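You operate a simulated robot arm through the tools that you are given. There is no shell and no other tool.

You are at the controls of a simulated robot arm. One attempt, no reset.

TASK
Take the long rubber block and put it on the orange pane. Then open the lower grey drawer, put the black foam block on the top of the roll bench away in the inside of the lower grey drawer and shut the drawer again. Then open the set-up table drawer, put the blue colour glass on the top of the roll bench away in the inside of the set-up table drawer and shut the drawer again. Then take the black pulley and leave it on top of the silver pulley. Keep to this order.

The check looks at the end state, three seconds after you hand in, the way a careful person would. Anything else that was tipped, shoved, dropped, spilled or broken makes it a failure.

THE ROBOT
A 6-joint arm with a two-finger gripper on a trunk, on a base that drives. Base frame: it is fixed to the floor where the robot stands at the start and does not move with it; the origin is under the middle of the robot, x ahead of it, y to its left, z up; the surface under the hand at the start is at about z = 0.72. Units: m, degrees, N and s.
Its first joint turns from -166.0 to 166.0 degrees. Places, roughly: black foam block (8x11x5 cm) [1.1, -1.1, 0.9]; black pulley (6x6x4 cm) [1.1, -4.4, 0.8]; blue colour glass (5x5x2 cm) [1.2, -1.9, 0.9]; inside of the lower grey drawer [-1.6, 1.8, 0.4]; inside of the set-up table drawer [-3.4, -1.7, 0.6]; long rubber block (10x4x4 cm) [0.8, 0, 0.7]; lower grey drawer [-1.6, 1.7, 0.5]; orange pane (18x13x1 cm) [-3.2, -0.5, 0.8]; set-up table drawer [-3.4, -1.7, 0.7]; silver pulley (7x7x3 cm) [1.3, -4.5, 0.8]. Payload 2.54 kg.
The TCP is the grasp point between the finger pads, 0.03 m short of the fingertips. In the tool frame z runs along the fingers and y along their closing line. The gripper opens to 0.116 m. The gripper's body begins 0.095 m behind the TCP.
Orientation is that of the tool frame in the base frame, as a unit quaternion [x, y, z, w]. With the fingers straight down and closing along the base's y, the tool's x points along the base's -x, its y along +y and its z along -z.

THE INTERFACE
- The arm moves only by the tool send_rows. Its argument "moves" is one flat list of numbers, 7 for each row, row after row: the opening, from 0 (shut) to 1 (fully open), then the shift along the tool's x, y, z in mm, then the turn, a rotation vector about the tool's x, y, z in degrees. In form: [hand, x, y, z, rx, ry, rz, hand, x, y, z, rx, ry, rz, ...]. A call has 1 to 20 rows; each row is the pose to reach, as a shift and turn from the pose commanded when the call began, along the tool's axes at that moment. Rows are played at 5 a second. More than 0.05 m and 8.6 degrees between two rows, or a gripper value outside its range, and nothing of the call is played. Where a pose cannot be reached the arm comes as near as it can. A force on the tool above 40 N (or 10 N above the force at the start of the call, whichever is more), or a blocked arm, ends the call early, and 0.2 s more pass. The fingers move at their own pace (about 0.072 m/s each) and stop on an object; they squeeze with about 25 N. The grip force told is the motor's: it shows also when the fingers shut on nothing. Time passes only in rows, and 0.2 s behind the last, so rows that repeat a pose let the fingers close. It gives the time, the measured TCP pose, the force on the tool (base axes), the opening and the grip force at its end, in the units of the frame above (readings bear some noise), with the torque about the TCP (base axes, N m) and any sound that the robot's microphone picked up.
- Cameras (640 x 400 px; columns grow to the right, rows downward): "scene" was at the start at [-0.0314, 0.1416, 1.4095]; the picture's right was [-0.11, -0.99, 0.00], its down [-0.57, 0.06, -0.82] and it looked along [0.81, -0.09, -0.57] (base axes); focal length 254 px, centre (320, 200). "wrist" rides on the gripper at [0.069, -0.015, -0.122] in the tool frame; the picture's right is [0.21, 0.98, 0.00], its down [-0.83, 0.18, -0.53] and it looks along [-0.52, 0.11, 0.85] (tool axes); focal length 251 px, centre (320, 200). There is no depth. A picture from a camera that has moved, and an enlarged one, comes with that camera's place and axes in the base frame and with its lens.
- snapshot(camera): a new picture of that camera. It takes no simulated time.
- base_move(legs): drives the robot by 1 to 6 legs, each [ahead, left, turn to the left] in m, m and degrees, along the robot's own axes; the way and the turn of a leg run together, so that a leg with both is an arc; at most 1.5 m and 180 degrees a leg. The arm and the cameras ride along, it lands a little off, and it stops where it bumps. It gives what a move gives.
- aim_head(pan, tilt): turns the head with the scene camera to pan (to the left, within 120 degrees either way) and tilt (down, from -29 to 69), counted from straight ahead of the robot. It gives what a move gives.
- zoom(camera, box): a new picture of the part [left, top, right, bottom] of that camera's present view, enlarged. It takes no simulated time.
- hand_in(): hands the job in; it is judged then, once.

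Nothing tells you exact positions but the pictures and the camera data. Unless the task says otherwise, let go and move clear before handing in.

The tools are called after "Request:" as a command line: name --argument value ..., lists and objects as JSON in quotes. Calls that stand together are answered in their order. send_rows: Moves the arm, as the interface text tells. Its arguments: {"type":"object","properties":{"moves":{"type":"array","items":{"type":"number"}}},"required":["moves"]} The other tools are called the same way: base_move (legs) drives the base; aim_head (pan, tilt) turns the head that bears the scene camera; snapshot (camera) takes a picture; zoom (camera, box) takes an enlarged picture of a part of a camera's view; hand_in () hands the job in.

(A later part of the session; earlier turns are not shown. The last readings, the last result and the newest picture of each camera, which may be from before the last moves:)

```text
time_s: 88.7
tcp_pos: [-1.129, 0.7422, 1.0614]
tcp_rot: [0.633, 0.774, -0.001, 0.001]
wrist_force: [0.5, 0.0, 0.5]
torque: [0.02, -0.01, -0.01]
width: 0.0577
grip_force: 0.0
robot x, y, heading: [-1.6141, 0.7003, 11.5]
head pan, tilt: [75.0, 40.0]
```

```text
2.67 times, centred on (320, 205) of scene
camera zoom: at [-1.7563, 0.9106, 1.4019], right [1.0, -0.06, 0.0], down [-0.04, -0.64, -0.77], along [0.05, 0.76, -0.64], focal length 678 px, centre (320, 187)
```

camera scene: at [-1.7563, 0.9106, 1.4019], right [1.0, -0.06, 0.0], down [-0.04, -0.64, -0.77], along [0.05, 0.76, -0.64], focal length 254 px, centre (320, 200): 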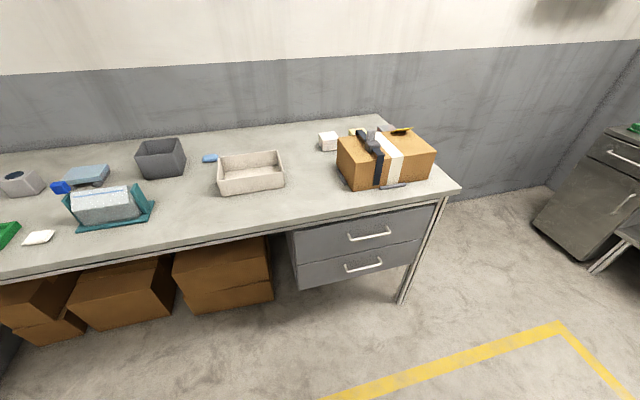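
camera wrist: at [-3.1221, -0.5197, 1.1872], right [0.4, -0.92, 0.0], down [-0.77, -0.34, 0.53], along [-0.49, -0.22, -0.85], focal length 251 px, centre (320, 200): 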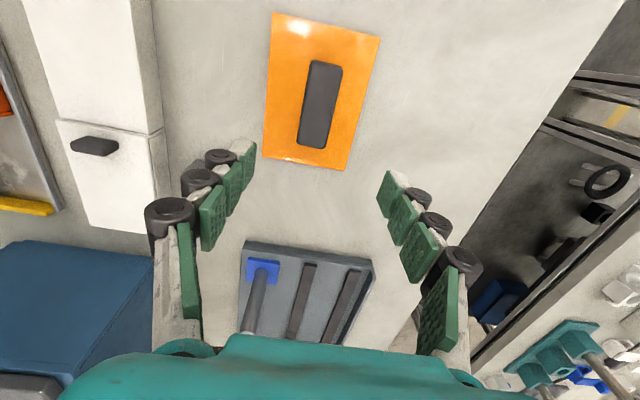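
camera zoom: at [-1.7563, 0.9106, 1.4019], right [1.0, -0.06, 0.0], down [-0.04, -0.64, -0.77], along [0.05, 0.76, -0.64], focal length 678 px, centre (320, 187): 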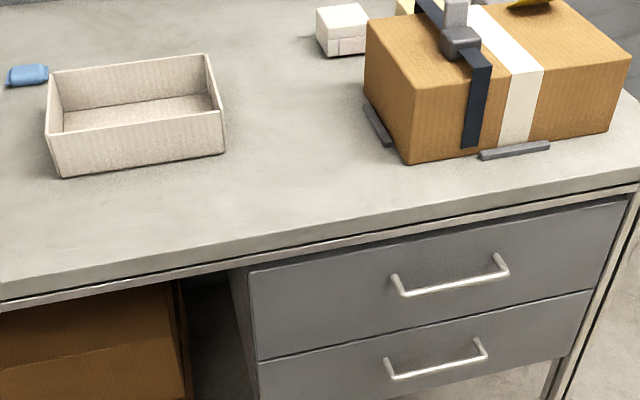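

The lower drawer's bar handle is at about (-1.53, 1.525, 0.52) and stands out some 3.5 cm from the front. I'll shift 8 cm toward the white bench for room to pull, then swing the arm to the left side.

Request:
base_move --legs '[[0, -0.08, 0]]'

Request:
send_rows --moves '[0.5, 45, 0, 0, 0, 0, -6, 0.5, 90, 0, 0, 0, 0, -12, 0.5, 135, 0, 0, 0, 0, -18, 0.5, 180, 0, 0, 0, 0, -24, 0.5, 222, -10, 0, 0, 0, -30, 0.5, 264, -25, 0, 0, 0, -36, 0.5, 306, -40, 0, 0, 0, -42, 0.5, 346, -55, 0, 0, 0, -48, 0.5, 386, -75, 0, 0, 0, -54, 0.5, 424, -95, 0, 0, 0, -60, 0.5, 460, -120, 0, 0, 0, -66, 0.5, 494, -145, 0, 0, 0, -72, 0.5, 528, -175, 0, 0, 0, -78, 0.5, 560, -205, 0, 0, 0, -84, 0.5, 590, -240, 0, 0, 0, -90, 0.5, 590, -240, 0, 0, 0, -90]'

Request:
snapshot --camera "scene"

Request:
snapshot --camera "wrist"

```text
time_s: 89.7
tcp_pos: [-1.1131, 0.6648, 1.0622]
tcp_rot: [0.633, 0.774, 0.0, 0.0]
wrist_force: [0.2, 0.8, 0.1]
torque: [-0.01, -0.03, -0.01]
width: 0.0579
grip_force: 0.0
robot x, y, heading: [-1.5987, 0.6226, 11.1]
head pan, tilt: [75.0, 40.0]
```

```text
time_s: 93.1
tcp_pos: [-1.4624, 1.1945, 1.0627]
tcp_rot: [-0.099, 0.995, -0.001, 0.0]
wrist_force: [-0.8, -1.2, -0.5]
torque: [0.0, -0.01, -0.01]
width: 0.0581
grip_force: 0.0
robot x, y, heading: [-1.5996, 0.6242, 11.5]
head pan, tilt: [75.0, 40.0]
```

```text
taken
camera scene: at [-1.7405, 0.8325, 1.4019], right [1.0, -0.06, 0.0], down [-0.04, -0.64, -0.77], along [0.05, 0.76, -0.64], focal length 254 px, centre (320, 200)
```

scene: 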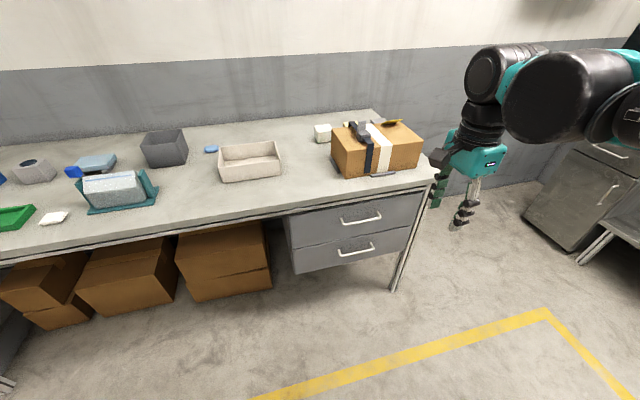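

```text
taken
camera wrist: at [-1.5279, 1.1655, 1.1839], right [-0.4, 0.91, 0.0], down [0.77, 0.34, 0.53], along [0.49, 0.21, -0.85], focal length 251 px, centre (320, 200)
```

wrist: 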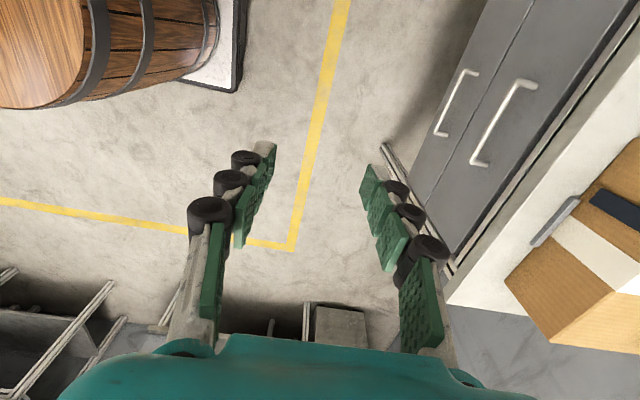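

The wrist view confirms the lower handle bar at about (-1.538, 1.524, 0.52). I'll pitch the tool toward horizontal so it points at the drawer, lowering in front of the drawers.

Request:
send_rows --moves '[0.5, 0, 5, 30, -6.5, 0, 0, 0.5, 0, 10, 60, -13, 0, 0, 0.5, 0, 15, 90, -19.5, 0, 0, 0.5, 0, 20, 120, -26, 0, 0, 0.5, 0, 25, 150, -32.5, 0, 0, 0.5, 0, 30, 180, -39, 0, 0, 0.5, 0, 35, 210, -45.5, 0, 0, 0.5, 0, 40, 240, -52, 0, 0, 0.5, 0, 45, 270, -58.5, 0, 0, 0.5, 0, 50, 300, -65, 0, 0, 0.5, 0, 50, 300, -65, 0, 0]'

Request:
snapshot --camera "scene"

Request:
snapshot --camera "wrist"

```text
time_s: 95.5
tcp_pos: [-1.4782, 1.2833, 0.817]
tcp_rot: [-0.084, 0.84, 0.533, -0.053]
wrist_force: [-0.1, 1.1, -0.3]
torque: [-0.01, 0.0, 0.0]
width: 0.0581
grip_force: 0.0
out of reach, approached as far as the arm can: row 9, 10, 11
robot x, y, heading: [-1.5977, 0.6239, 11.3]
head pan, tilt: [75.0, 40.0]
```

```text
taken
camera scene: at [-1.7405, 0.8325, 1.4019], right [1.0, -0.06, 0.0], down [-0.04, -0.64, -0.77], along [0.05, 0.76, -0.64], focal length 254 px, centre (320, 200)
```

scene: 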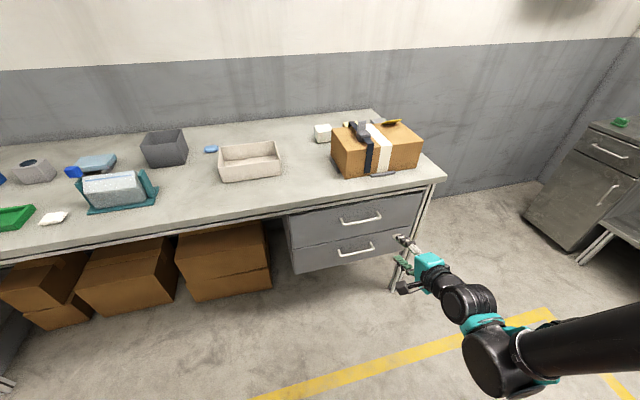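

```text
taken
camera wrist: at [-1.5229, 1.1544, 0.8548], right [-0.29, 0.37, 0.88], down [0.89, -0.24, 0.39], along [0.35, 0.9, -0.26], focal length 251 px, centre (320, 200)
```

wrist: 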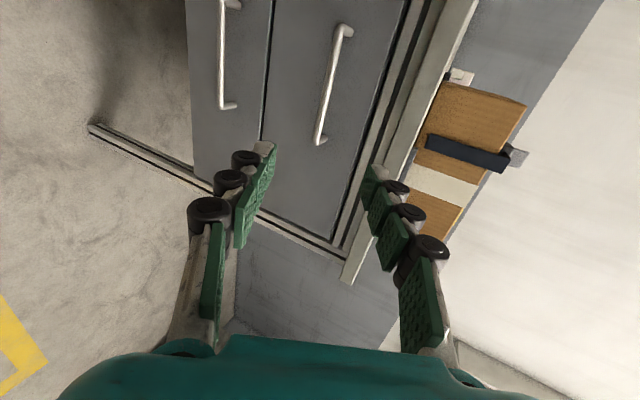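

The tool is pitched, but the arm cannot come closer at this pitch. I'll extend outward to see how the pose behaves lower down, staying clear of the handles.

Request:
send_rows --moves '[0.5, 0, -13, 37, 0, 0, 0, 0.5, 0, -26, 74, 0, 0, 0, 0.5, 0, -39, 110, 0, 0, 0, 0.5, 0, -52, 147, 0, 0, 0, 0.5, 0, -65, 184, 0, 0, 0, 0.5, 0, -78, 220, 0, 0, 0, 0.5, 0, -78, 220, 0, 0, 0]'

Request:
snapshot --camera "scene"

Request:
snapshot --camera "wrist"

```text
time_s: 97.1
tcp_pos: [-1.513, 1.4456, 0.6522]
tcp_rot: [-0.084, 0.839, 0.534, -0.054]
wrist_force: [0.3, -0.9, -0.6]
torque: [-0.01, 0.0, 0.01]
width: 0.0579
grip_force: 0.1
out of reach, approached as far as the arm can: row 1, 2, 3
robot x, y, heading: [-1.5991, 0.6217, 11.6]
head pan, tilt: [75.0, 40.0]
```

```text
taken
camera scene: at [-1.7405, 0.8326, 1.4019], right [1.0, -0.06, 0.0], down [-0.04, -0.64, -0.77], along [0.05, 0.76, -0.64], focal length 254 px, centre (320, 200)
```

scene: 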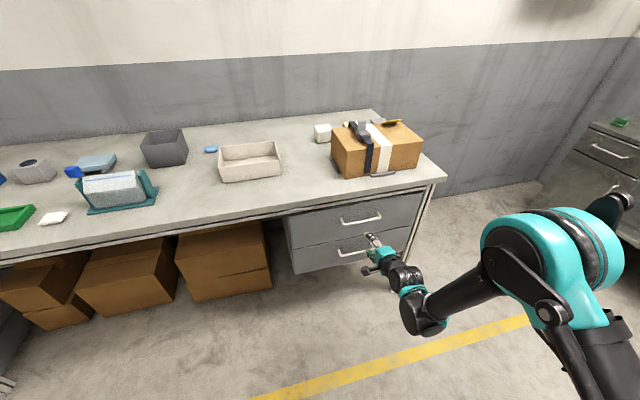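

```text
taken
camera wrist: at [-1.5583, 1.3158, 0.6902], right [-0.29, 0.36, 0.88], down [0.89, -0.24, 0.39], along [0.35, 0.9, -0.26], focal length 251 px, centre (320, 200)
```

wrist: 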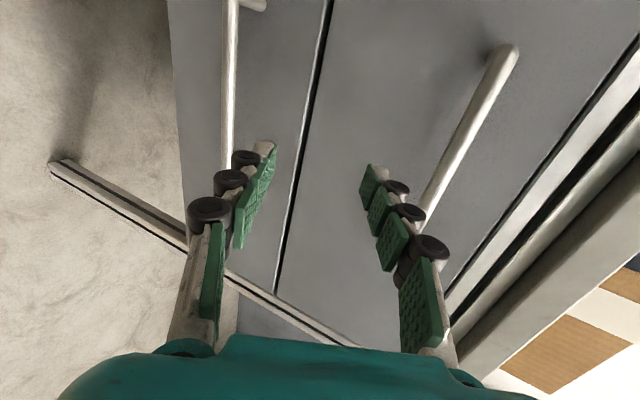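

At this pitch the arm only reaches the handle with r above about 0.74 m, so I'll pull the drawer by driving the base from the open area beyond the bench end. First I retract the arm and bring it back to the front.

Request:
send_rows --moves '[0.5, 0, 26.5, -26, 5.42, 0, 0, 0.5, 0, 53, -52, 10.84, 0, 0, 0.5, 0, 79.4, -78, 16.26, 0, 0, 0.5, 0, 105.8, -104, 21.68, 0, 0, 0.5, 0, 132.3, -130, 27.1, 0, 0, 0.5, 0, 158.8, -156, 32.5, 0, 0, 0.5, 0, 185.2, -182, 37.9, 0, 0, 0.5, 0, 211.7, -208, 43.3, 0, 0, 0.5, 0, 238.1, -234, 48.8, 0, 0, 0.5, 0, 264.6, -260, 54.2, 0, 0, 0.5, 0, 291, -286, 59.6, 0, 0, 0.5, 0, 317.5, -312, 65, 0, 0, 0.5, 0, 317.5, -312, 65, 0, 0]'

Request:
send_rows --moves '[0.5, 0, -45, 0, 0, 0, 3, 0.5, -13, -90, 0, 0, 0, 8, 0.5, -36, -130, 0, 0, 0, 14, 0.5, -65, -165, 0, 0, 0, 20, 0.5, -95, -200, 0, 0, 0, 26, 0.5, -119, -235, 0, 0, 0, 32, 0.5, -143, -272, 0, 0, 0, 38, 0.5, -163, -310, 0, 0, 0, 44, 0.5, -183, -350, 0, 0, 0, 50, 0.5, -198, -390, 0, 0, 0, 56, 0.5, -213, -432, 0, 0, 0, 62, 0.5, -228, -474, 0, 0, 0, 68, 0.5, -238, -516, 0, 0, 0, 74, 0.5, -238, -561, 0, 0, 0, 80, 0.5, -238, -606, 0, 0, 0, 86, 0.5, -238, -651, 0, 0, 0, 90]'

Request:
snapshot --camera "scene"

```text
time_s: 99.9
tcp_pos: [-1.4841, 1.299, 1.0723]
tcp_rot: [-0.1, 0.995, -0.002, 0.0]
wrist_force: [0.3, 0.3, 0.9]
torque: [-0.04, -0.01, -0.01]
width: 0.0581
grip_force: 0.1
robot x, y, heading: [-1.6002, 0.6227, 11.3]
head pan, tilt: [75.0, 40.0]
```

```text
time_s: 103.3
tcp_pos: [-1.1195, 0.7084, 1.0743]
tcp_rot: [0.634, 0.773, 0.0, 0.002]
wrist_force: [0.6, 1.0, -1.1]
torque: [0.0, -0.01, 0.0]
width: 0.0581
grip_force: 0.1
robot x, y, heading: [-1.6041, 0.6266, 11.4]
head pan, tilt: [75.0, 40.0]
```

```text
taken
camera scene: at [-1.7405, 0.8324, 1.4019], right [1.0, -0.06, 0.0], down [-0.04, -0.64, -0.77], along [0.05, 0.76, -0.64], focal length 254 px, centre (320, 200)
```

scene: 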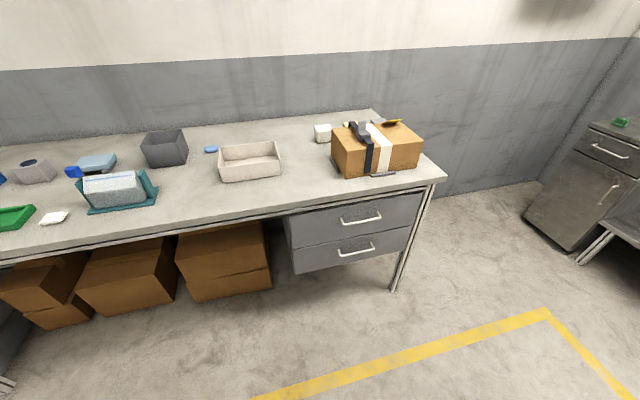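

The arm is back at the front. I'll drive out of the aisle, turn left to face the drawers, and sidle over.

Request:
base_move --legs '[[0.85, 0, 0], [0, 0, 90], [-0.06, 0.17, 0]]'

Request:
aim_head --pan 20 --tilt 40

Request:
snapshot --camera "scene"

Request:
snapshot --camera "wrist"

```text
time_s: 112.8
tcp_pos: [-1.0018, 1.1827, 1.0754]
tcp_rot: [-0.093, 0.996, 0.0, 0.001]
wrist_force: [-0.5, 0.3, 0.2]
torque: [-0.01, 0.01, 0.01]
width: 0.058
grip_force: 0.1
robot x, y, heading: [-0.9275, 0.7046, 100.5]
head pan, tilt: [75.0, 40.0]
```

```text
time_s: 114.0
tcp_pos: [-1.0021, 1.1836, 1.0748]
tcp_rot: [-0.093, 0.996, 0.0, 0.001]
wrist_force: [-0.4, -0.1, -0.8]
torque: [0.02, 0.01, 0.01]
width: 0.0582
grip_force: 0.0
robot x, y, heading: [-0.9212, 0.7018, 100.9]
head pan, tilt: [20.0, 40.0]
```

```text
taken
camera scene: at [-1.0901, 0.6312, 1.4019], right [0.86, 0.51, 0.0], down [0.33, -0.55, -0.77], along [-0.39, 0.66, -0.64], focal length 254 px, centre (320, 200)
```

scene: 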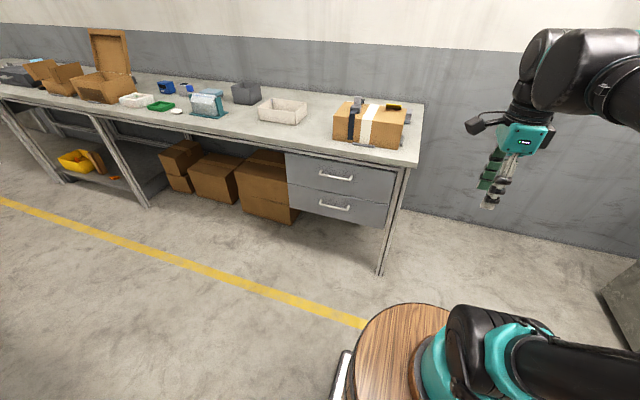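

```text
taken
camera wrist: at [-1.0679, 1.1543, 1.1955], right [-0.39, 0.92, 0.0], down [0.78, 0.33, 0.54], along [0.49, 0.21, -0.84], focal length 251 px, centre (320, 200)
```

wrist: 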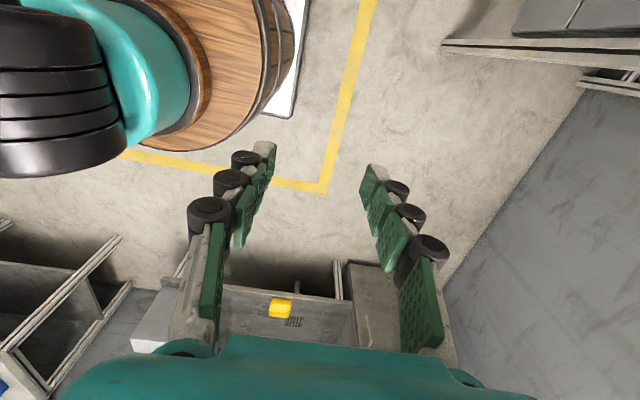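

I'm facing the drawers at about (-0.92, 0.70). The lower handle is 0.92 m ahead and 0.45 m to the left, at z ≈ 0.52. I'll bring the arm over there, then pitch the tool.

Request:
send_rows --moves '[0.45, 44, 17, 7, 0, 0, 0, 0.45, 88, 35, 15, 0, 0, 0, 0.45, 132, 52, 22, 0, 0, 0, 0.45, 177, 70, 30, 0, 0, 0, 0.45, 221, 87, 37, 0, 0, 0, 0.45, 265, 104, 45, 0, 0, 0, 0.45, 309, 122, 52, 0, 0, 0, 0.45, 354, 139, 60, 0, 0, 0, 0.45, 398, 157, 67, 0, 0, 0, 0.45, 442, 174, 75, 0, 0, 0, 0.45, 442, 174, 75, 0, 0, 0]'

Request:
send_rows --moves '[0.45, 2, 13, 38, -6.5, 0, 0, 0.45, 4, 26, 76, -13, 0, 0, 0.45, 6, 39, 114, -19.5, 0, 0, 0.45, 8, 52, 152, -26, 0, 0, 0.45, 9, 65, 190, -32.5, 0, 0, 0.45, 11, 78, 228, -39, 0, 0, 0.45, 13, 91, 266, -45.5, 0, 0, 0.45, 15, 104, 304, -52, 0, 0, 0.45, 17, 117, 342, -58.5, 0, 0, 0.45, 18, 130, 380, -65, 0, 0, 0.45, 18, 130, 380, -65, 0, 0]'

Request:
snapshot --camera "scene"

Request:
snapshot --camera "wrist"

```text
time_s: 116.4
tcp_pos: [-1.4702, 1.2711, 0.9969]
tcp_rot: [-0.093, 0.996, 0.0, 0.0]
wrist_force: [0.3, -0.6, 0.8]
torque: [0.04, -0.05, 0.0]
width: 0.0521
grip_force: 0.0
robot x, y, heading: [-0.9185, 0.7018, 100.8]
head pan, tilt: [20.0, 40.0]
```

```text
time_s: 118.8
tcp_pos: [-1.5121, 1.3951, 0.617]
tcp_rot: [-0.079, 0.839, 0.536, -0.049]
wrist_force: [-0.2, -0.3, 0.5]
torque: [-0.01, 0.02, -0.02]
width: 0.0521
grip_force: 0.0
robot x, y, heading: [-0.9211, 0.7046, 100.6]
head pan, tilt: [20.0, 40.0]
```

```text
taken
camera scene: at [-1.0901, 0.6312, 1.4019], right [0.86, 0.51, 0.0], down [0.33, -0.55, -0.77], along [-0.39, 0.66, -0.64], focal length 254 px, centre (320, 200)
```

scene: 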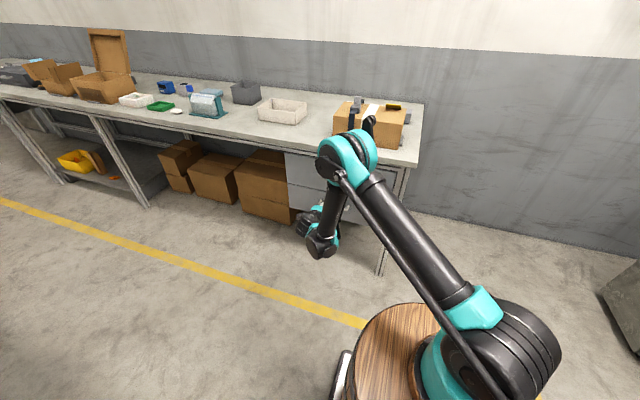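

```text
taken
camera wrist: at [-1.5578, 1.2666, 0.6536], right [-0.29, 0.36, 0.89], down [0.89, -0.25, 0.39], along [0.36, 0.9, -0.25], focal length 251 px, centre (320, 200)
```

wrist: 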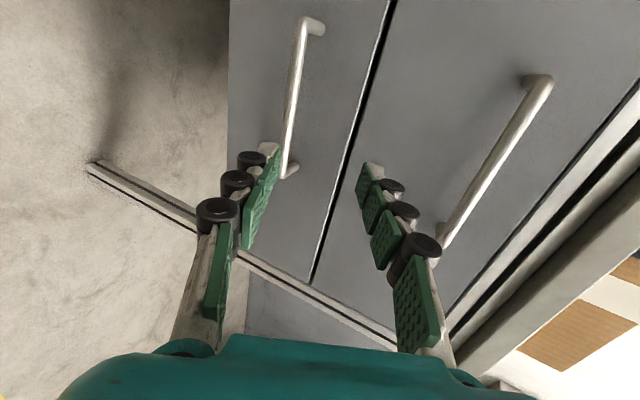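

The handle bar spans X' -1.29 to -1.14 at z ≈ 0.523, and the gripper lines up with its middle. I'll approach along the tool axis to about 2 cm short and check.

Request:
send_rows --moves '[0.4, 0, -15, 25, 0, 0, 0, 0.4, 0, -30, 50, 0, 0, 0, 0.4, 0, -30, 80, 0, 0, 0, 0.4, 0, -30, 105, 0, 0, 0, 0.4, 0, -30, 122, 0, 0, 0, 0.4, 0, -30, 122, 0, 0, 0]'

Request:
snapshot --camera "wrist"

Request:
zoom --camera "scene" --box '[260, 130, 420, 230]'

```text
time_s: 120.2
tcp_pos: [-1.5287, 1.4923, 0.5398]
tcp_rot: [-0.08, 0.84, 0.535, -0.05]
wrist_force: [-0.2, -0.3, 0.7]
torque: [-0.03, -0.02, 0.0]
width: 0.0466
grip_force: 0.0
robot x, y, heading: [-0.9283, 0.7056, 100.6]
head pan, tilt: [20.0, 40.0]
```

```text
taken
camera wrist: at [-1.5747, 1.3636, 0.5763], right [-0.29, 0.37, 0.88], down [0.89, -0.25, 0.39], along [0.36, 0.9, -0.25], focal length 251 px, centre (320, 200)
```

wrist: 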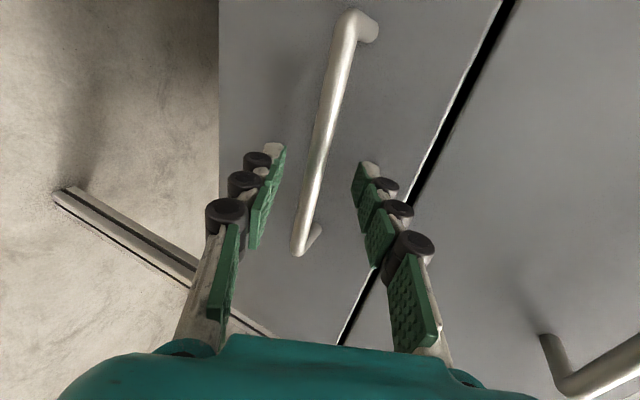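

```text
4.00 times, centred on (340, 180) of scene
camera zoom: at [-1.0902, 0.6312, 1.4019], right [0.86, 0.51, 0.0], down [0.33, -0.55, -0.77], along [-0.39, 0.66, -0.64], focal length 1018 px, centre (240, 280)
```

zoom: 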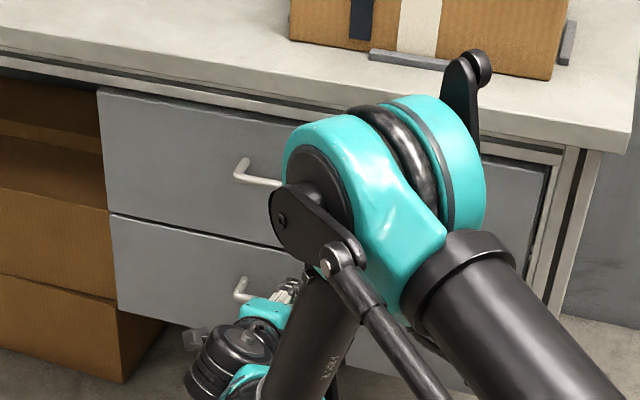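

The bar sits centred between the fingers, just beyond the tips. I'll move 23 mm further along the tool and close on it.

Request:
send_rows --moves '[0.4, 0, -1, 10, 0, 0, 0, 0.4, 0, -2, 18, 0, 0, 0, 0.4, 0, -2, 23, 0, 0, 0, 0.4, 0, -2, 23, 0, 0, 0, 0, 0, -2, 23, 0, 0, 0, 0, 0, -2, 23, 0, 0, 0, 0, 0, -2, 23, 0, 0, 0, 0, 0, -2, 23, 0, 0, 0]'

Request:
snapshot --camera "wrist"

```text
time_s: 122.0
tcp_pos: [-1.5321, 1.5116, 0.5278]
tcp_rot: [-0.079, 0.84, 0.534, -0.05]
wrist_force: [4.7, -3.9, -20.9]
torque: [-0.01, 0.14, 0.1]
width: 0.0102
grip_force: 36.7
robot x, y, heading: [-0.9239, 0.7068, 100.6]
head pan, tilt: [20.0, 40.0]
```

```text
taken
camera wrist: at [-1.5778, 1.3833, 0.564], right [-0.29, 0.37, 0.88], down [0.89, -0.25, 0.39], along [0.36, 0.9, -0.25], focal length 251 px, centre (320, 200)
```

wrist: 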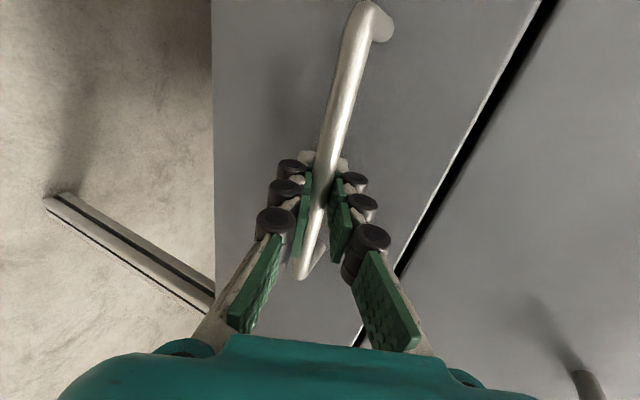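

The handle is gripped, with the width at 10 mm. I'll ease the vertical load a little, then pull by backing the base a few centimetres as a test.

Request:
send_rows --moves '[0, 0, -2, 0, 0, 0, 0, 0, 0, -3, 0, 0, 0, 0, 0, 0, -3, 0, 0, 0, 0]'

Request:
base_move --legs '[[-0.05, 0, 0]]'

Request:
snapshot --camera "wrist"

Request:
zoom --camera "scene" --box '[240, 110, 440, 235]'

```text
time_s: 122.8
tcp_pos: [-1.5313, 1.5113, 0.5264]
tcp_rot: [-0.079, 0.839, 0.536, -0.049]
wrist_force: [5.7, 3.3, 14.7]
torque: [0.04, -0.31, -0.17]
width: 0.0097
grip_force: 36.8
robot x, y, heading: [-0.9244, 0.7031, 100.6]
head pan, tilt: [20.0, 40.0]
```

```text
time_s: 123.7
tcp_pos: [-1.522, 1.4616, 0.526]
tcp_rot: [-0.078, 0.839, 0.536, -0.049]
wrist_force: [15.7, 4.4, 23.9]
torque: [-0.03, 0.17, 0.29]
width: 0.0102
grip_force: 36.5
robot x, y, heading: [-0.9156, 0.6537, 100.8]
head pan, tilt: [20.0, 40.0]
```

```text
taken
camera wrist: at [-1.5677, 1.3324, 0.5636], right [-0.29, 0.36, 0.89], down [0.89, -0.25, 0.39], along [0.36, 0.9, -0.25], focal length 251 px, centre (320, 200)
```

wrist: 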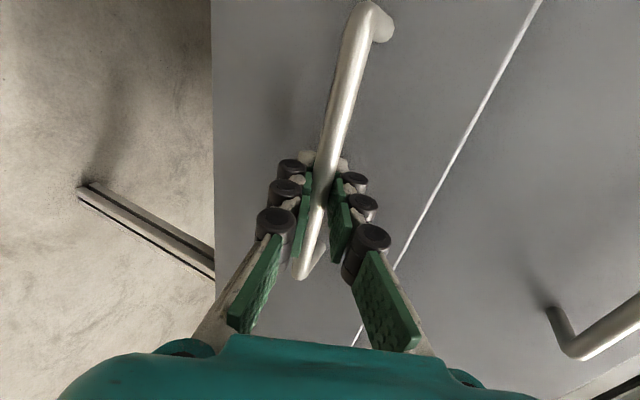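

```text
3.20 times, centred on (340, 172) of scene
camera zoom: at [-1.0796, 0.5806, 1.402], right [0.86, 0.51, 0.0], down [0.33, -0.55, -0.77], along [-0.39, 0.66, -0.64], focal length 814 px, centre (256, 288)
```

zoom: 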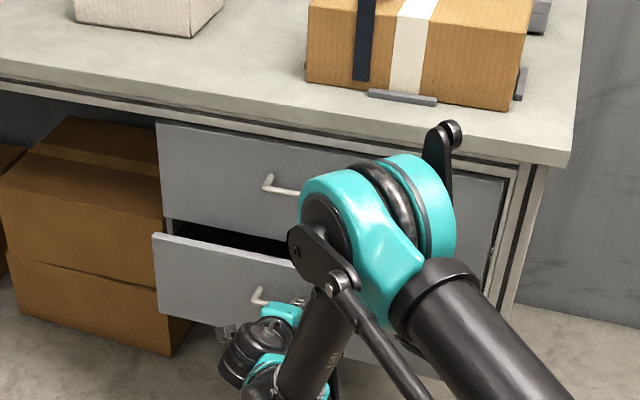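

The lower drawer slides out with the base. I'll continue pulling about 0.21 m more.

Request:
base_move --legs '[[-0.1, -0.004, 0], [-0.11, -0.003, 0]]'

Request:
snapshot --camera "wrist"

Request:
snapshot --camera "scene"

```text
time_s: 125.2
tcp_pos: [-1.5037, 1.3628, 0.527]
tcp_rot: [-0.08, 0.839, 0.536, -0.051]
wrist_force: [0.2, 1.3, -0.4]
torque: [0.02, 0.04, 0.11]
width: 0.01
grip_force: 36.2
robot x, y, heading: [-0.887, 0.5524, 100.7]
head pan, tilt: [20.0, 40.0]
stopped in leg 2: the force on the tool passed its limit at 43 N (the readings are from after the stop); the commanded pose is now the measured one
```

```text
taken
camera wrist: at [-1.5472, 1.2332, 0.5635], right [-0.29, 0.36, 0.89], down [0.89, -0.24, 0.39], along [0.36, 0.9, -0.25], focal length 251 px, centre (320, 200)
```

wrist: 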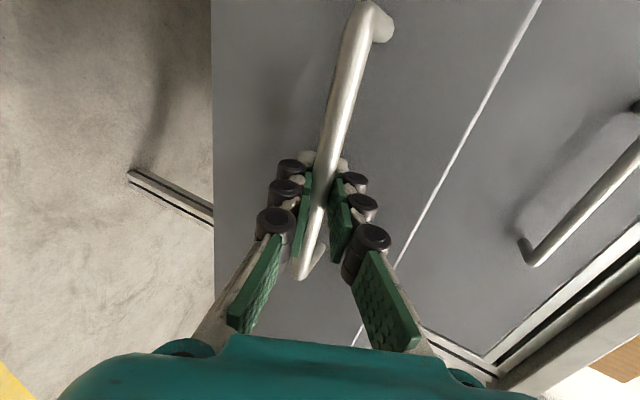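

```text
taken
camera scene: at [-1.0581, 0.4824, 1.4019], right [0.86, 0.51, 0.0], down [0.33, -0.55, -0.77], along [-0.39, 0.66, -0.64], focal length 254 px, centre (320, 200)
```

scene: 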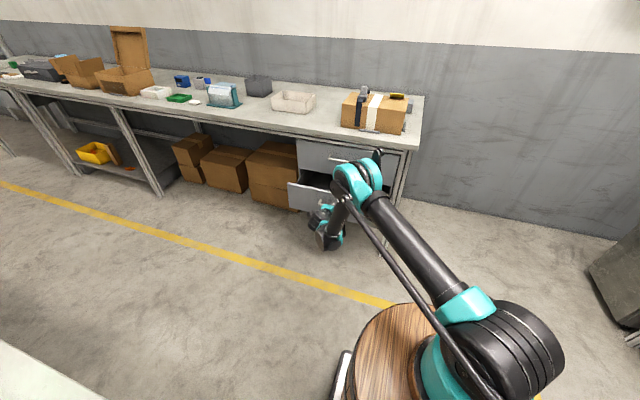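

The force limit stopped the pull at about 15 cm open and the load has relaxed. I'll continue in smaller legs.

Request:
base_move --legs '[[-0.05, 0, 0]]'

Request:
base_move --legs '[[-0.05, 0, 0]]'

Request:
snapshot --camera "scene"

Request:
snapshot --camera "wrist"

```text
time_s: 126.1
tcp_pos: [-1.4927, 1.313, 0.5272]
tcp_rot: [-0.08, 0.839, 0.536, -0.05]
wrist_force: [-2.6, 0.8, -1.6]
torque: [-0.08, 0.12, 0.43]
width: 0.01
grip_force: 37.0
robot x, y, heading: [-0.8817, 0.5045, 100.9]
head pan, tilt: [20.0, 40.0]
```

```text
time_s: 127.0
tcp_pos: [-1.4813, 1.2649, 0.5265]
tcp_rot: [-0.08, 0.839, 0.537, -0.05]
wrist_force: [11.2, 3.9, -1.5]
torque: [0.0, 0.06, 0.45]
width: 0.01
grip_force: 37.3
robot x, y, heading: [-0.8734, 0.4568, 100.5]
head pan, tilt: [20.0, 40.0]
```

```text
taken
camera scene: at [-1.0393, 0.3841, 1.4019], right [0.86, 0.51, 0.0], down [0.33, -0.55, -0.77], along [-0.39, 0.66, -0.64], focal length 254 px, centre (320, 200)
```

scene: 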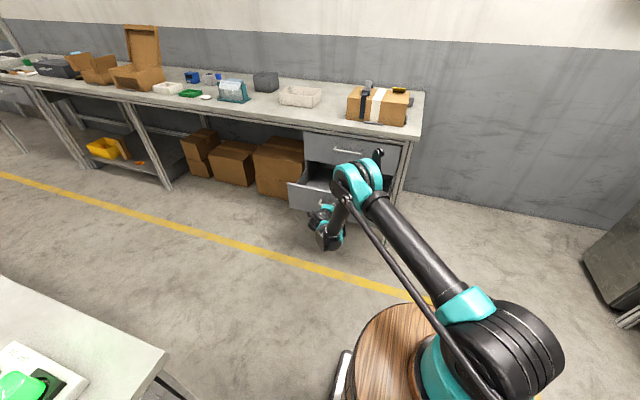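

```text
taken
camera wrist: at [-1.5279, 1.1355, 0.5635], right [-0.29, 0.36, 0.89], down [0.89, -0.25, 0.39], along [0.36, 0.9, -0.25], focal length 251 px, centre (320, 200)
```

wrist: 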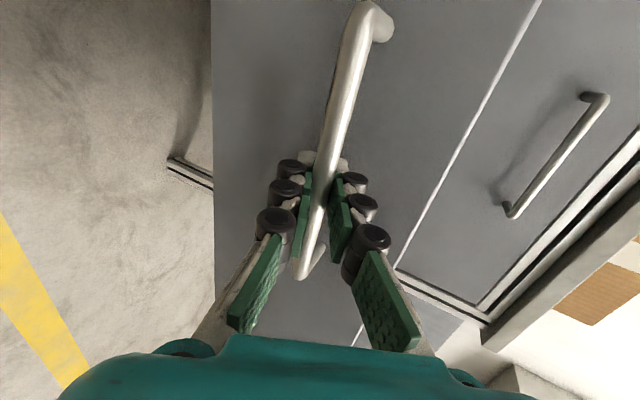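

The lower drawer is open by about 25 cm. I'll release the handle, back off along the tool axis, and raise the arm.

Request:
send_rows --moves '[0.2, 0, 0, 0, 0, 0, 0, 0.4, 0, 0, 0, 0, 0, 0, 0.4, 0, 0, 0, 0, 0, 0, 0.4, 0, 0, -15, 0, 0, 0, 0.4, 0, 0, -35, 0, 0, 0, 0.4, 0, 0, -60, 0, 0, 0, 0.4, 0, 10, -80, 0, 0, 0, 0.4, 0, 10, -80, 0, 0, 0]'

Request:
snapshot --camera "wrist"

```text
time_s: 128.8
tcp_pos: [-1.4702, 1.1972, 0.5712]
tcp_rot: [-0.08, 0.839, 0.537, -0.049]
wrist_force: [0.2, 0.5, -0.5]
torque: [-0.01, -0.01, -0.01]
width: 0.0463
grip_force: 0.1
robot x, y, heading: [-0.8725, 0.4607, 100.6]
head pan, tilt: [20.0, 40.0]
```

```text
taken
camera wrist: at [-1.516, 1.0688, 0.6072], right [-0.29, 0.36, 0.89], down [0.89, -0.25, 0.39], along [0.36, 0.9, -0.25], focal length 251 px, centre (320, 200)
```

wrist: 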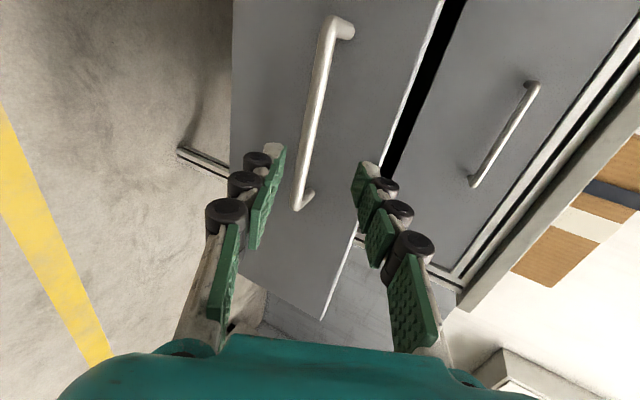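

Request:
send_rows --moves '[0.4, 0, 26.5, -26, 5.42, 0, 0, 0.4, 0, 53, -52, 10.84, 0, 0, 0.4, 0, 79.4, -78, 16.26, 0, 0, 0.4, 0, 105.8, -104, 21.68, 0, 0, 0.4, 0, 132.3, -130, 27.1, 0, 0, 0.4, 0, 158.8, -156, 32.5, 0, 0, 0.4, 0, 185.2, -182, 37.9, 0, 0, 0.4, 0, 211.7, -208, 43.3, 0, 0, 0.4, 0, 238.1, -234, 48.8, 0, 0, 0.4, 0, 264.6, -260, 54.2, 0, 0, 0.4, 0, 291, -286, 59.6, 0, 0, 0.4, 0, 317.5, -312, 65, 0, 0, 0.4, 0, 317.5, -312, 65, 0, 0]'

Request:
snapshot --camera "scene"

Request:
snapshot --camera "wrist"

```text
time_s: 131.6
tcp_pos: [-1.4415, 1.0486, 0.9889]
tcp_rot: [-0.093, 0.996, 0.001, 0.001]
wrist_force: [0.0, -0.2, 0.0]
torque: [0.01, -0.01, 0.02]
width: 0.0466
grip_force: 0.0
robot x, y, heading: [-0.8711, 0.4558, 100.8]
head pan, tilt: [20.0, 40.0]
```

```text
taken
camera scene: at [-1.0395, 0.384, 1.4019], right [0.86, 0.51, 0.0], down [0.33, -0.55, -0.77], along [-0.39, 0.66, -0.64], focal length 254 px, centre (320, 200)
```

scene: 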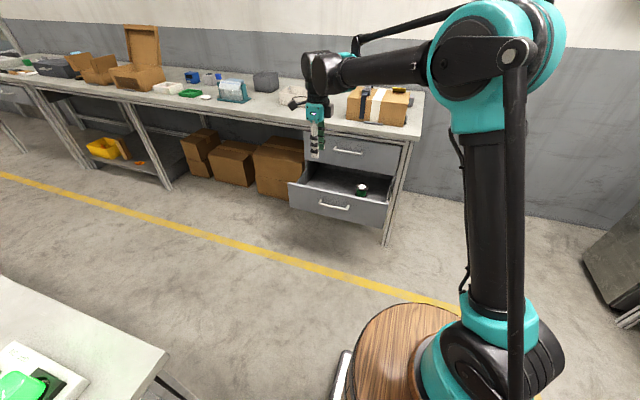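

```text
taken
camera wrist: at [-1.5075, 1.0191, 1.1094], right [-0.39, 0.92, 0.0], down [0.78, 0.33, 0.54], along [0.49, 0.21, -0.84], focal length 251 px, centre (320, 200)
```

wrist: 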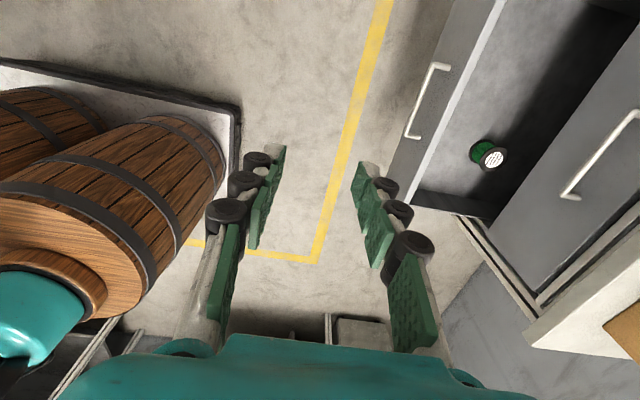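

The drawer is open, with a small green-and-white tin inside near its right rear, which I must avoid. Next I fold the arm to the front and drive to the roll bench for the foam block.

Request:
send_rows --moves '[0.4, -42, -18, -8, 0, 0, 0, 0.4, -84, -36, -16, 0, 0, 0, 0.4, -126, -54, -24, 0, 0, 0, 0.4, -168, -72, -32, 0, 0, 0, 0.4, -210, -90, -40, 0, 0, 0, 0.4, -252, -108, -48, 0, 0, 0, 0.4, -294, -126, -56, 0, 0, 0, 0.4, -336, -144, -64, 0, 0, 0, 0.4, -378, -162, -72, 0, 0, 0, 0.4, -420, -180, -80, 0, 0, 0, 0.4, -450, -200, -80, 0, 0, 0]'

Request:
base_move --legs '[[0, -0.42, 0], [-1.0, 0, 0], [-0.9, 0, 0]]'

Request:
aim_head --pan -90 --tilt 30

Request:
snapshot --camera "scene"

```text
time_s: 134.0
tcp_pos: [-0.9627, 0.9393, 1.0693]
tcp_rot: [-0.095, 0.995, 0.002, 0.0]
wrist_force: [0.3, 0.6, 0.1]
torque: [0.0, 0.0, -0.03]
width: 0.0465
grip_force: 0.0
robot x, y, heading: [-0.8758, 0.4553, 100.3]
head pan, tilt: [20.0, 40.0]
```

```text
time_s: 145.8
tcp_pos: [-0.1826, -0.8682, 1.0697]
tcp_rot: [-0.103, 0.995, 0.002, 0.0]
wrist_force: [0.0, 0.2, 0.2]
torque: [0.0, 0.04, -0.01]
width: 0.0465
grip_force: 0.0
robot x, y, heading: [-0.0785, -1.3514, 102.0]
head pan, tilt: [20.0, 40.0]
```

```text
time_s: 147.7
tcp_pos: [-0.1823, -0.8692, 1.0696]
tcp_rot: [-0.102, 0.995, 0.001, 0.001]
wrist_force: [0.1, -0.1, 0.0]
torque: [-0.03, -0.01, 0.0]
width: 0.0465
grip_force: 0.1
robot x, y, heading: [-0.0788, -1.3518, 101.7]
head pan, tilt: [-90.0, 30.0]
```

```text
taken
camera scene: at [-0.115, -1.4799, 1.4173], right [0.2, -0.98, 0.0], down [-0.49, -0.1, -0.87], along [0.85, 0.18, -0.5], focal length 254 px, centre (320, 200)
```

scene: 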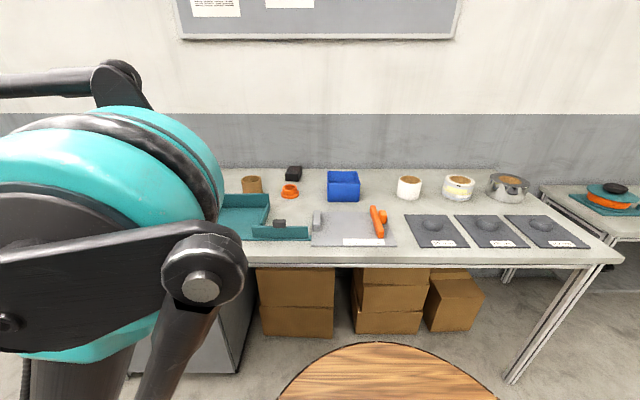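

The foam block is near the wall side of the roll bench at about (1.03, -1.10). I'll turn right to face the bench and move up to it.

Request:
base_move --legs '[[0, 0, -90.5], [0.06, 0.02, 0]]'

Request:
aim_head --pan 10 --tilt 35

Request:
snapshot --camera "scene"

Request:
snapshot --camera "wrist"

```text
time_s: 152.6
tcp_pos: [0.4579, -1.2282, 1.0704]
tcp_rot: [0.636, 0.771, 0.0, 0.002]
wrist_force: [-0.1, 0.7, -0.2]
torque: [0.02, -0.04, -0.01]
width: 0.0466
grip_force: 0.0
robot x, y, heading: [-0.0267, -1.3212, 10.9]
head pan, tilt: [-90.0, 30.0]
```

```text
time_s: 154.3
tcp_pos: [0.4578, -1.2275, 1.0693]
tcp_rot: [0.637, 0.771, 0.001, 0.002]
wrist_force: [-0.3, -0.3, -0.1]
torque: [0.02, 0.03, 0.0]
width: 0.0466
grip_force: 0.1
robot x, y, heading: [-0.0282, -1.3259, 11.2]
head pan, tilt: [10.0, 35.0]
```

```text
taken
camera scene: at [-0.0883, -1.1634, 1.4095], right [0.35, -0.94, 0.0], down [-0.54, -0.2, -0.82], along [0.77, 0.29, -0.57], focal length 254 px, centre (320, 200)
```

scene: 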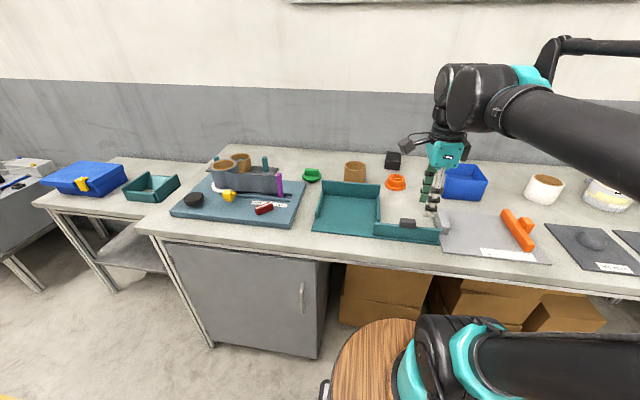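

```text
taken
camera wrist: at [0.4303, -1.1638, 1.1907], right [0.92, 0.4, 0.0], down [0.33, -0.78, 0.54], along [0.21, -0.49, -0.84], focal length 251 px, centre (320, 200)
```

wrist: 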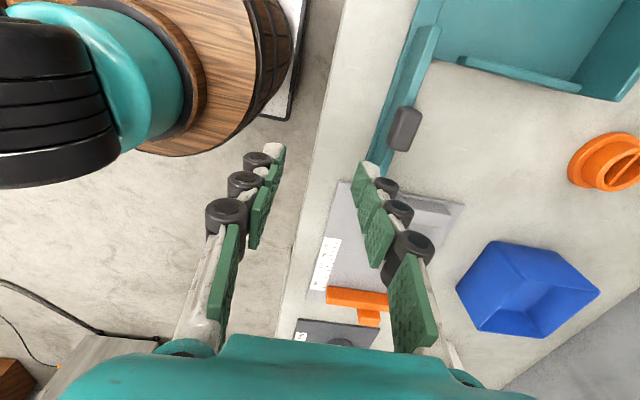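

Request:
zoom --camera "scene" --box '[340, 130, 440, 193]'

Request:
zoom --camera "scene" --box '[280, 120, 600, 320]'

```text
6.35 times, centred on (390, 162) of scene
camera zoom: at [-0.0883, -1.1634, 1.4095], right [0.35, -0.94, 0.0], down [-0.54, -0.2, -0.82], along [0.77, 0.29, -0.57], focal length 1615 px, centre (-124, 444)
```

zoom: 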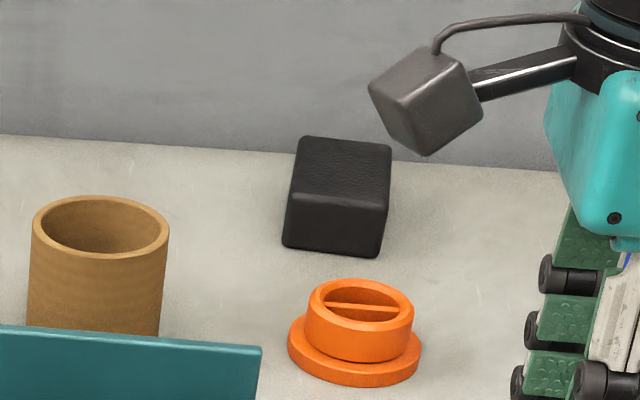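

```text
2.00 times, centred on (440, 220) of scene
camera zoom: at [-0.0883, -1.1634, 1.4095], right [0.35, -0.94, 0.0], down [-0.54, -0.2, -0.82], along [0.77, 0.29, -0.57], focal length 509 px, centre (80, 160)
```

zoom: 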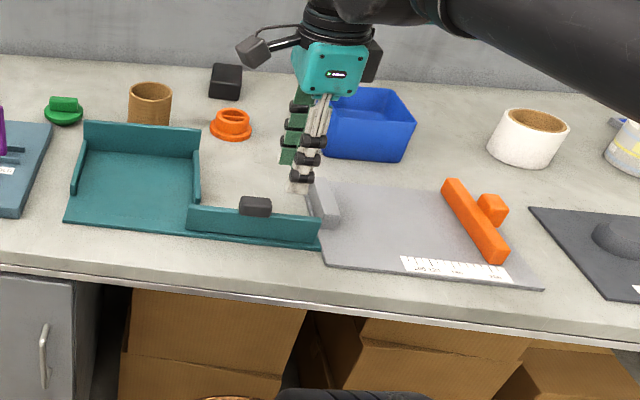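

The foam block's top face is centred near (1.10, -1.09, 0.87), with its long side pointing away from me. I'll edge the base 6 cm closer, then extend the arm above it with the fingers turned to close across its 8 cm width.

Request:
base_move --legs '[[0.06, 0.0, 0]]'

Request:
send_rows --moves '[0.9, 0, 40, 0, 0, 0, -8.4, 0.9, 0, 80, 0, 0, 0, -16.8, 0.9, 0, 120, 0, 0, 0, -25.2, 0.9, 0, 160, 0, 0, 0, -33.6, 0.9, 0, 200, 0, 0, 0, -42, 0.9, 2, 240, 0, 0, 0, -50.4, 0.9, 4, 285, 0, 0, 0, -58.8, 0.9, 6, 330, 0, 0, 0, -67.2, 0.9, 8, 375, 0, 0, 0, -75.6, 0.9, 10, 420, 0, 0, 0, -84, 0.9, 12, 450, 0, 0, 0, -84, 0.9, 12, 480, 0, 0, 0, -84, 0.9, 12, 480, 0, 0, 0, -84]'

Request:
snapshot --camera "wrist"

Request:
snapshot --camera "scene"

```text
time_s: 155.3
tcp_pos: [0.5175, -1.216, 1.0695]
tcp_rot: [0.636, 0.772, 0.001, 0.002]
wrist_force: [-0.1, -0.9, 0.3]
torque: [0.0, -0.03, 0.02]
width: 0.0462
grip_force: 0.0
robot x, y, heading: [0.0316, -1.3105, 11.0]
head pan, tilt: [10.0, 35.0]
```

```text
time_s: 158.1
tcp_pos: [0.9878, -1.1132, 1.0688]
tcp_rot: [-0.044, 0.999, -0.001, 0.002]
wrist_force: [-0.3, 0.5, -0.7]
torque: [-0.03, -0.04, -0.01]
width: 0.1044
grip_force: 0.1
robot x, y, heading: [0.0316, -1.3057, 10.3]
head pan, tilt: [10.0, 35.0]
```

```text
taken
camera wrist: at [0.9197, -1.1358, 1.1901], right [-0.3, 0.95, 0.0], down [0.81, 0.25, 0.54], along [0.51, 0.16, -0.84], focal length 251 px, centre (320, 200)
```

wrist: 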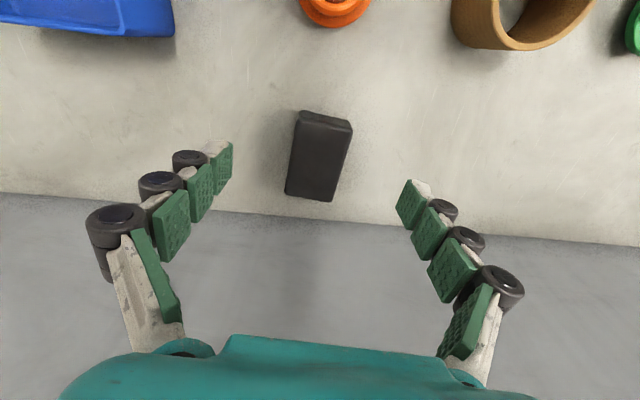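

```text
taken
camera scene: at [-0.0293, -1.1521, 1.4095], right [0.36, -0.93, 0.0], down [-0.54, -0.2, -0.82], along [0.77, 0.29, -0.57], focal length 254 px, centre (320, 200)
```

scene: 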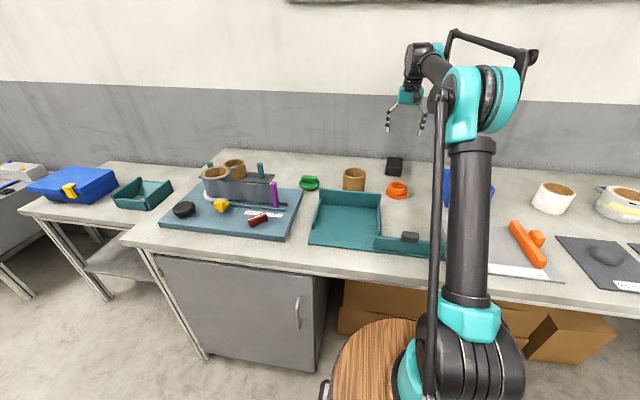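

Request:
zoom --camera "scene" --box '[344, 130, 444, 193]'

Request:
zoom --camera "wrist" --box '[240, 90, 400, 215]'

```text
6.35 times, centred on (394, 162) of scene
camera zoom: at [-0.0293, -1.1521, 1.4095], right [0.36, -0.93, 0.0], down [-0.54, -0.2, -0.82], along [0.77, 0.29, -0.57], focal length 1615 px, centre (-150, 444)
```

zoom: 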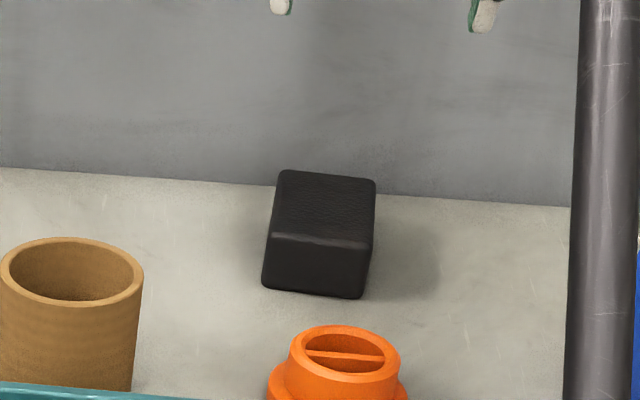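

```text
3.20 times, centred on (320, 152) of wrist
camera zoom: at [0.9197, -1.1358, 1.1901], right [-0.3, 0.95, 0.0], down [0.81, 0.25, 0.54], along [0.51, 0.16, -0.84], focal length 805 px, centre (320, 352)
```

zoom: 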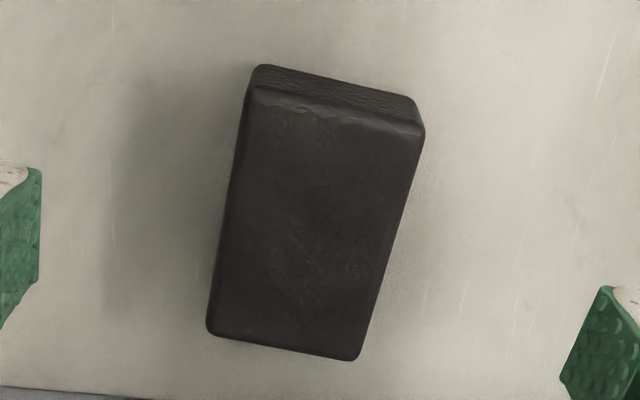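

Matching both cameras puts the foam's top at z ≈ 0.894 and its centre at (1.049, -1.101), so the bench surface is about 0.845. I'll move over it fully open and descend part way.

Request:
send_rows --moves '[1, -31, 3, 0, 0, 0, 0, 1, -62, 6.6, 0, 0, 0, 0, 1, -62, 6.6, 35, 0, 0, 0, 1, -62, 6.6, 70, 0, 0, 0, 1, -62, 6.6, 105, 0, 0, 0, 1, -62, 6.6, 135, 0, 0, 0, 1, -62, 6.6, 135, 0, 0, 0]'

Request:
snapshot --camera "wrist"

Request:
zoom --camera "scene" --box '[344, 110, 464, 185]'

```text
time_s: 159.7
tcp_pos: [1.0483, -1.1025, 0.9352]
tcp_rot: [-0.043, 0.999, -0.001, 0.001]
wrist_force: [-0.1, -0.5, 0.1]
torque: [0.02, -0.02, 0.0]
width: 0.1158
grip_force: 0.1
robot x, y, heading: [0.0328, -1.3069, 10.8]
head pan, tilt: [10.0, 35.0]
```

```text
taken
camera wrist: at [0.981, -1.124, 1.0564], right [-0.3, 0.95, 0.0], down [0.81, 0.25, 0.54], along [0.51, 0.16, -0.84], focal length 251 px, centre (320, 200)
```

wrist: 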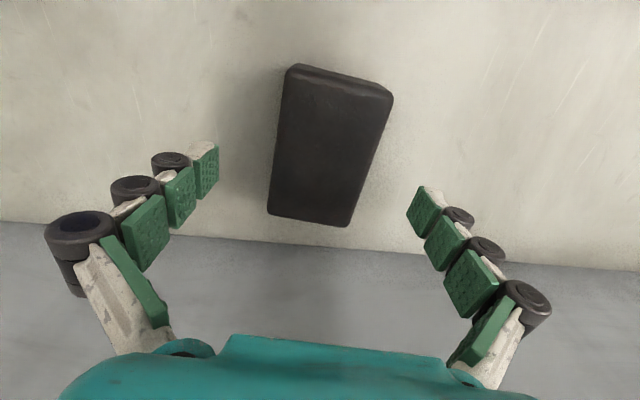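

```text
5.33 times, centred on (404, 148) of scene
camera zoom: at [-0.0292, -1.152, 1.4095], right [0.36, -0.93, 0.0], down [-0.54, -0.2, -0.82], along [0.77, 0.29, -0.57], focal length 1357 px, centre (-128, 480)
```

zoom: 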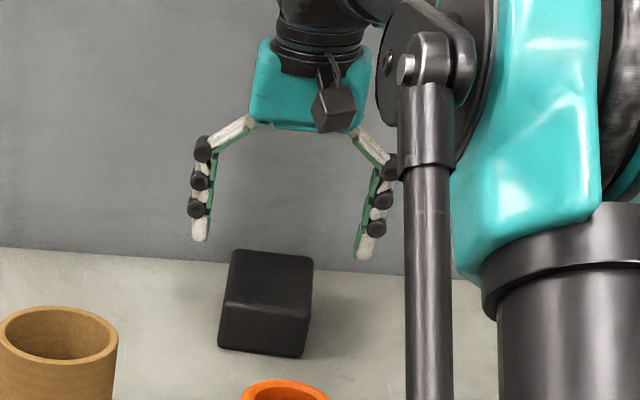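

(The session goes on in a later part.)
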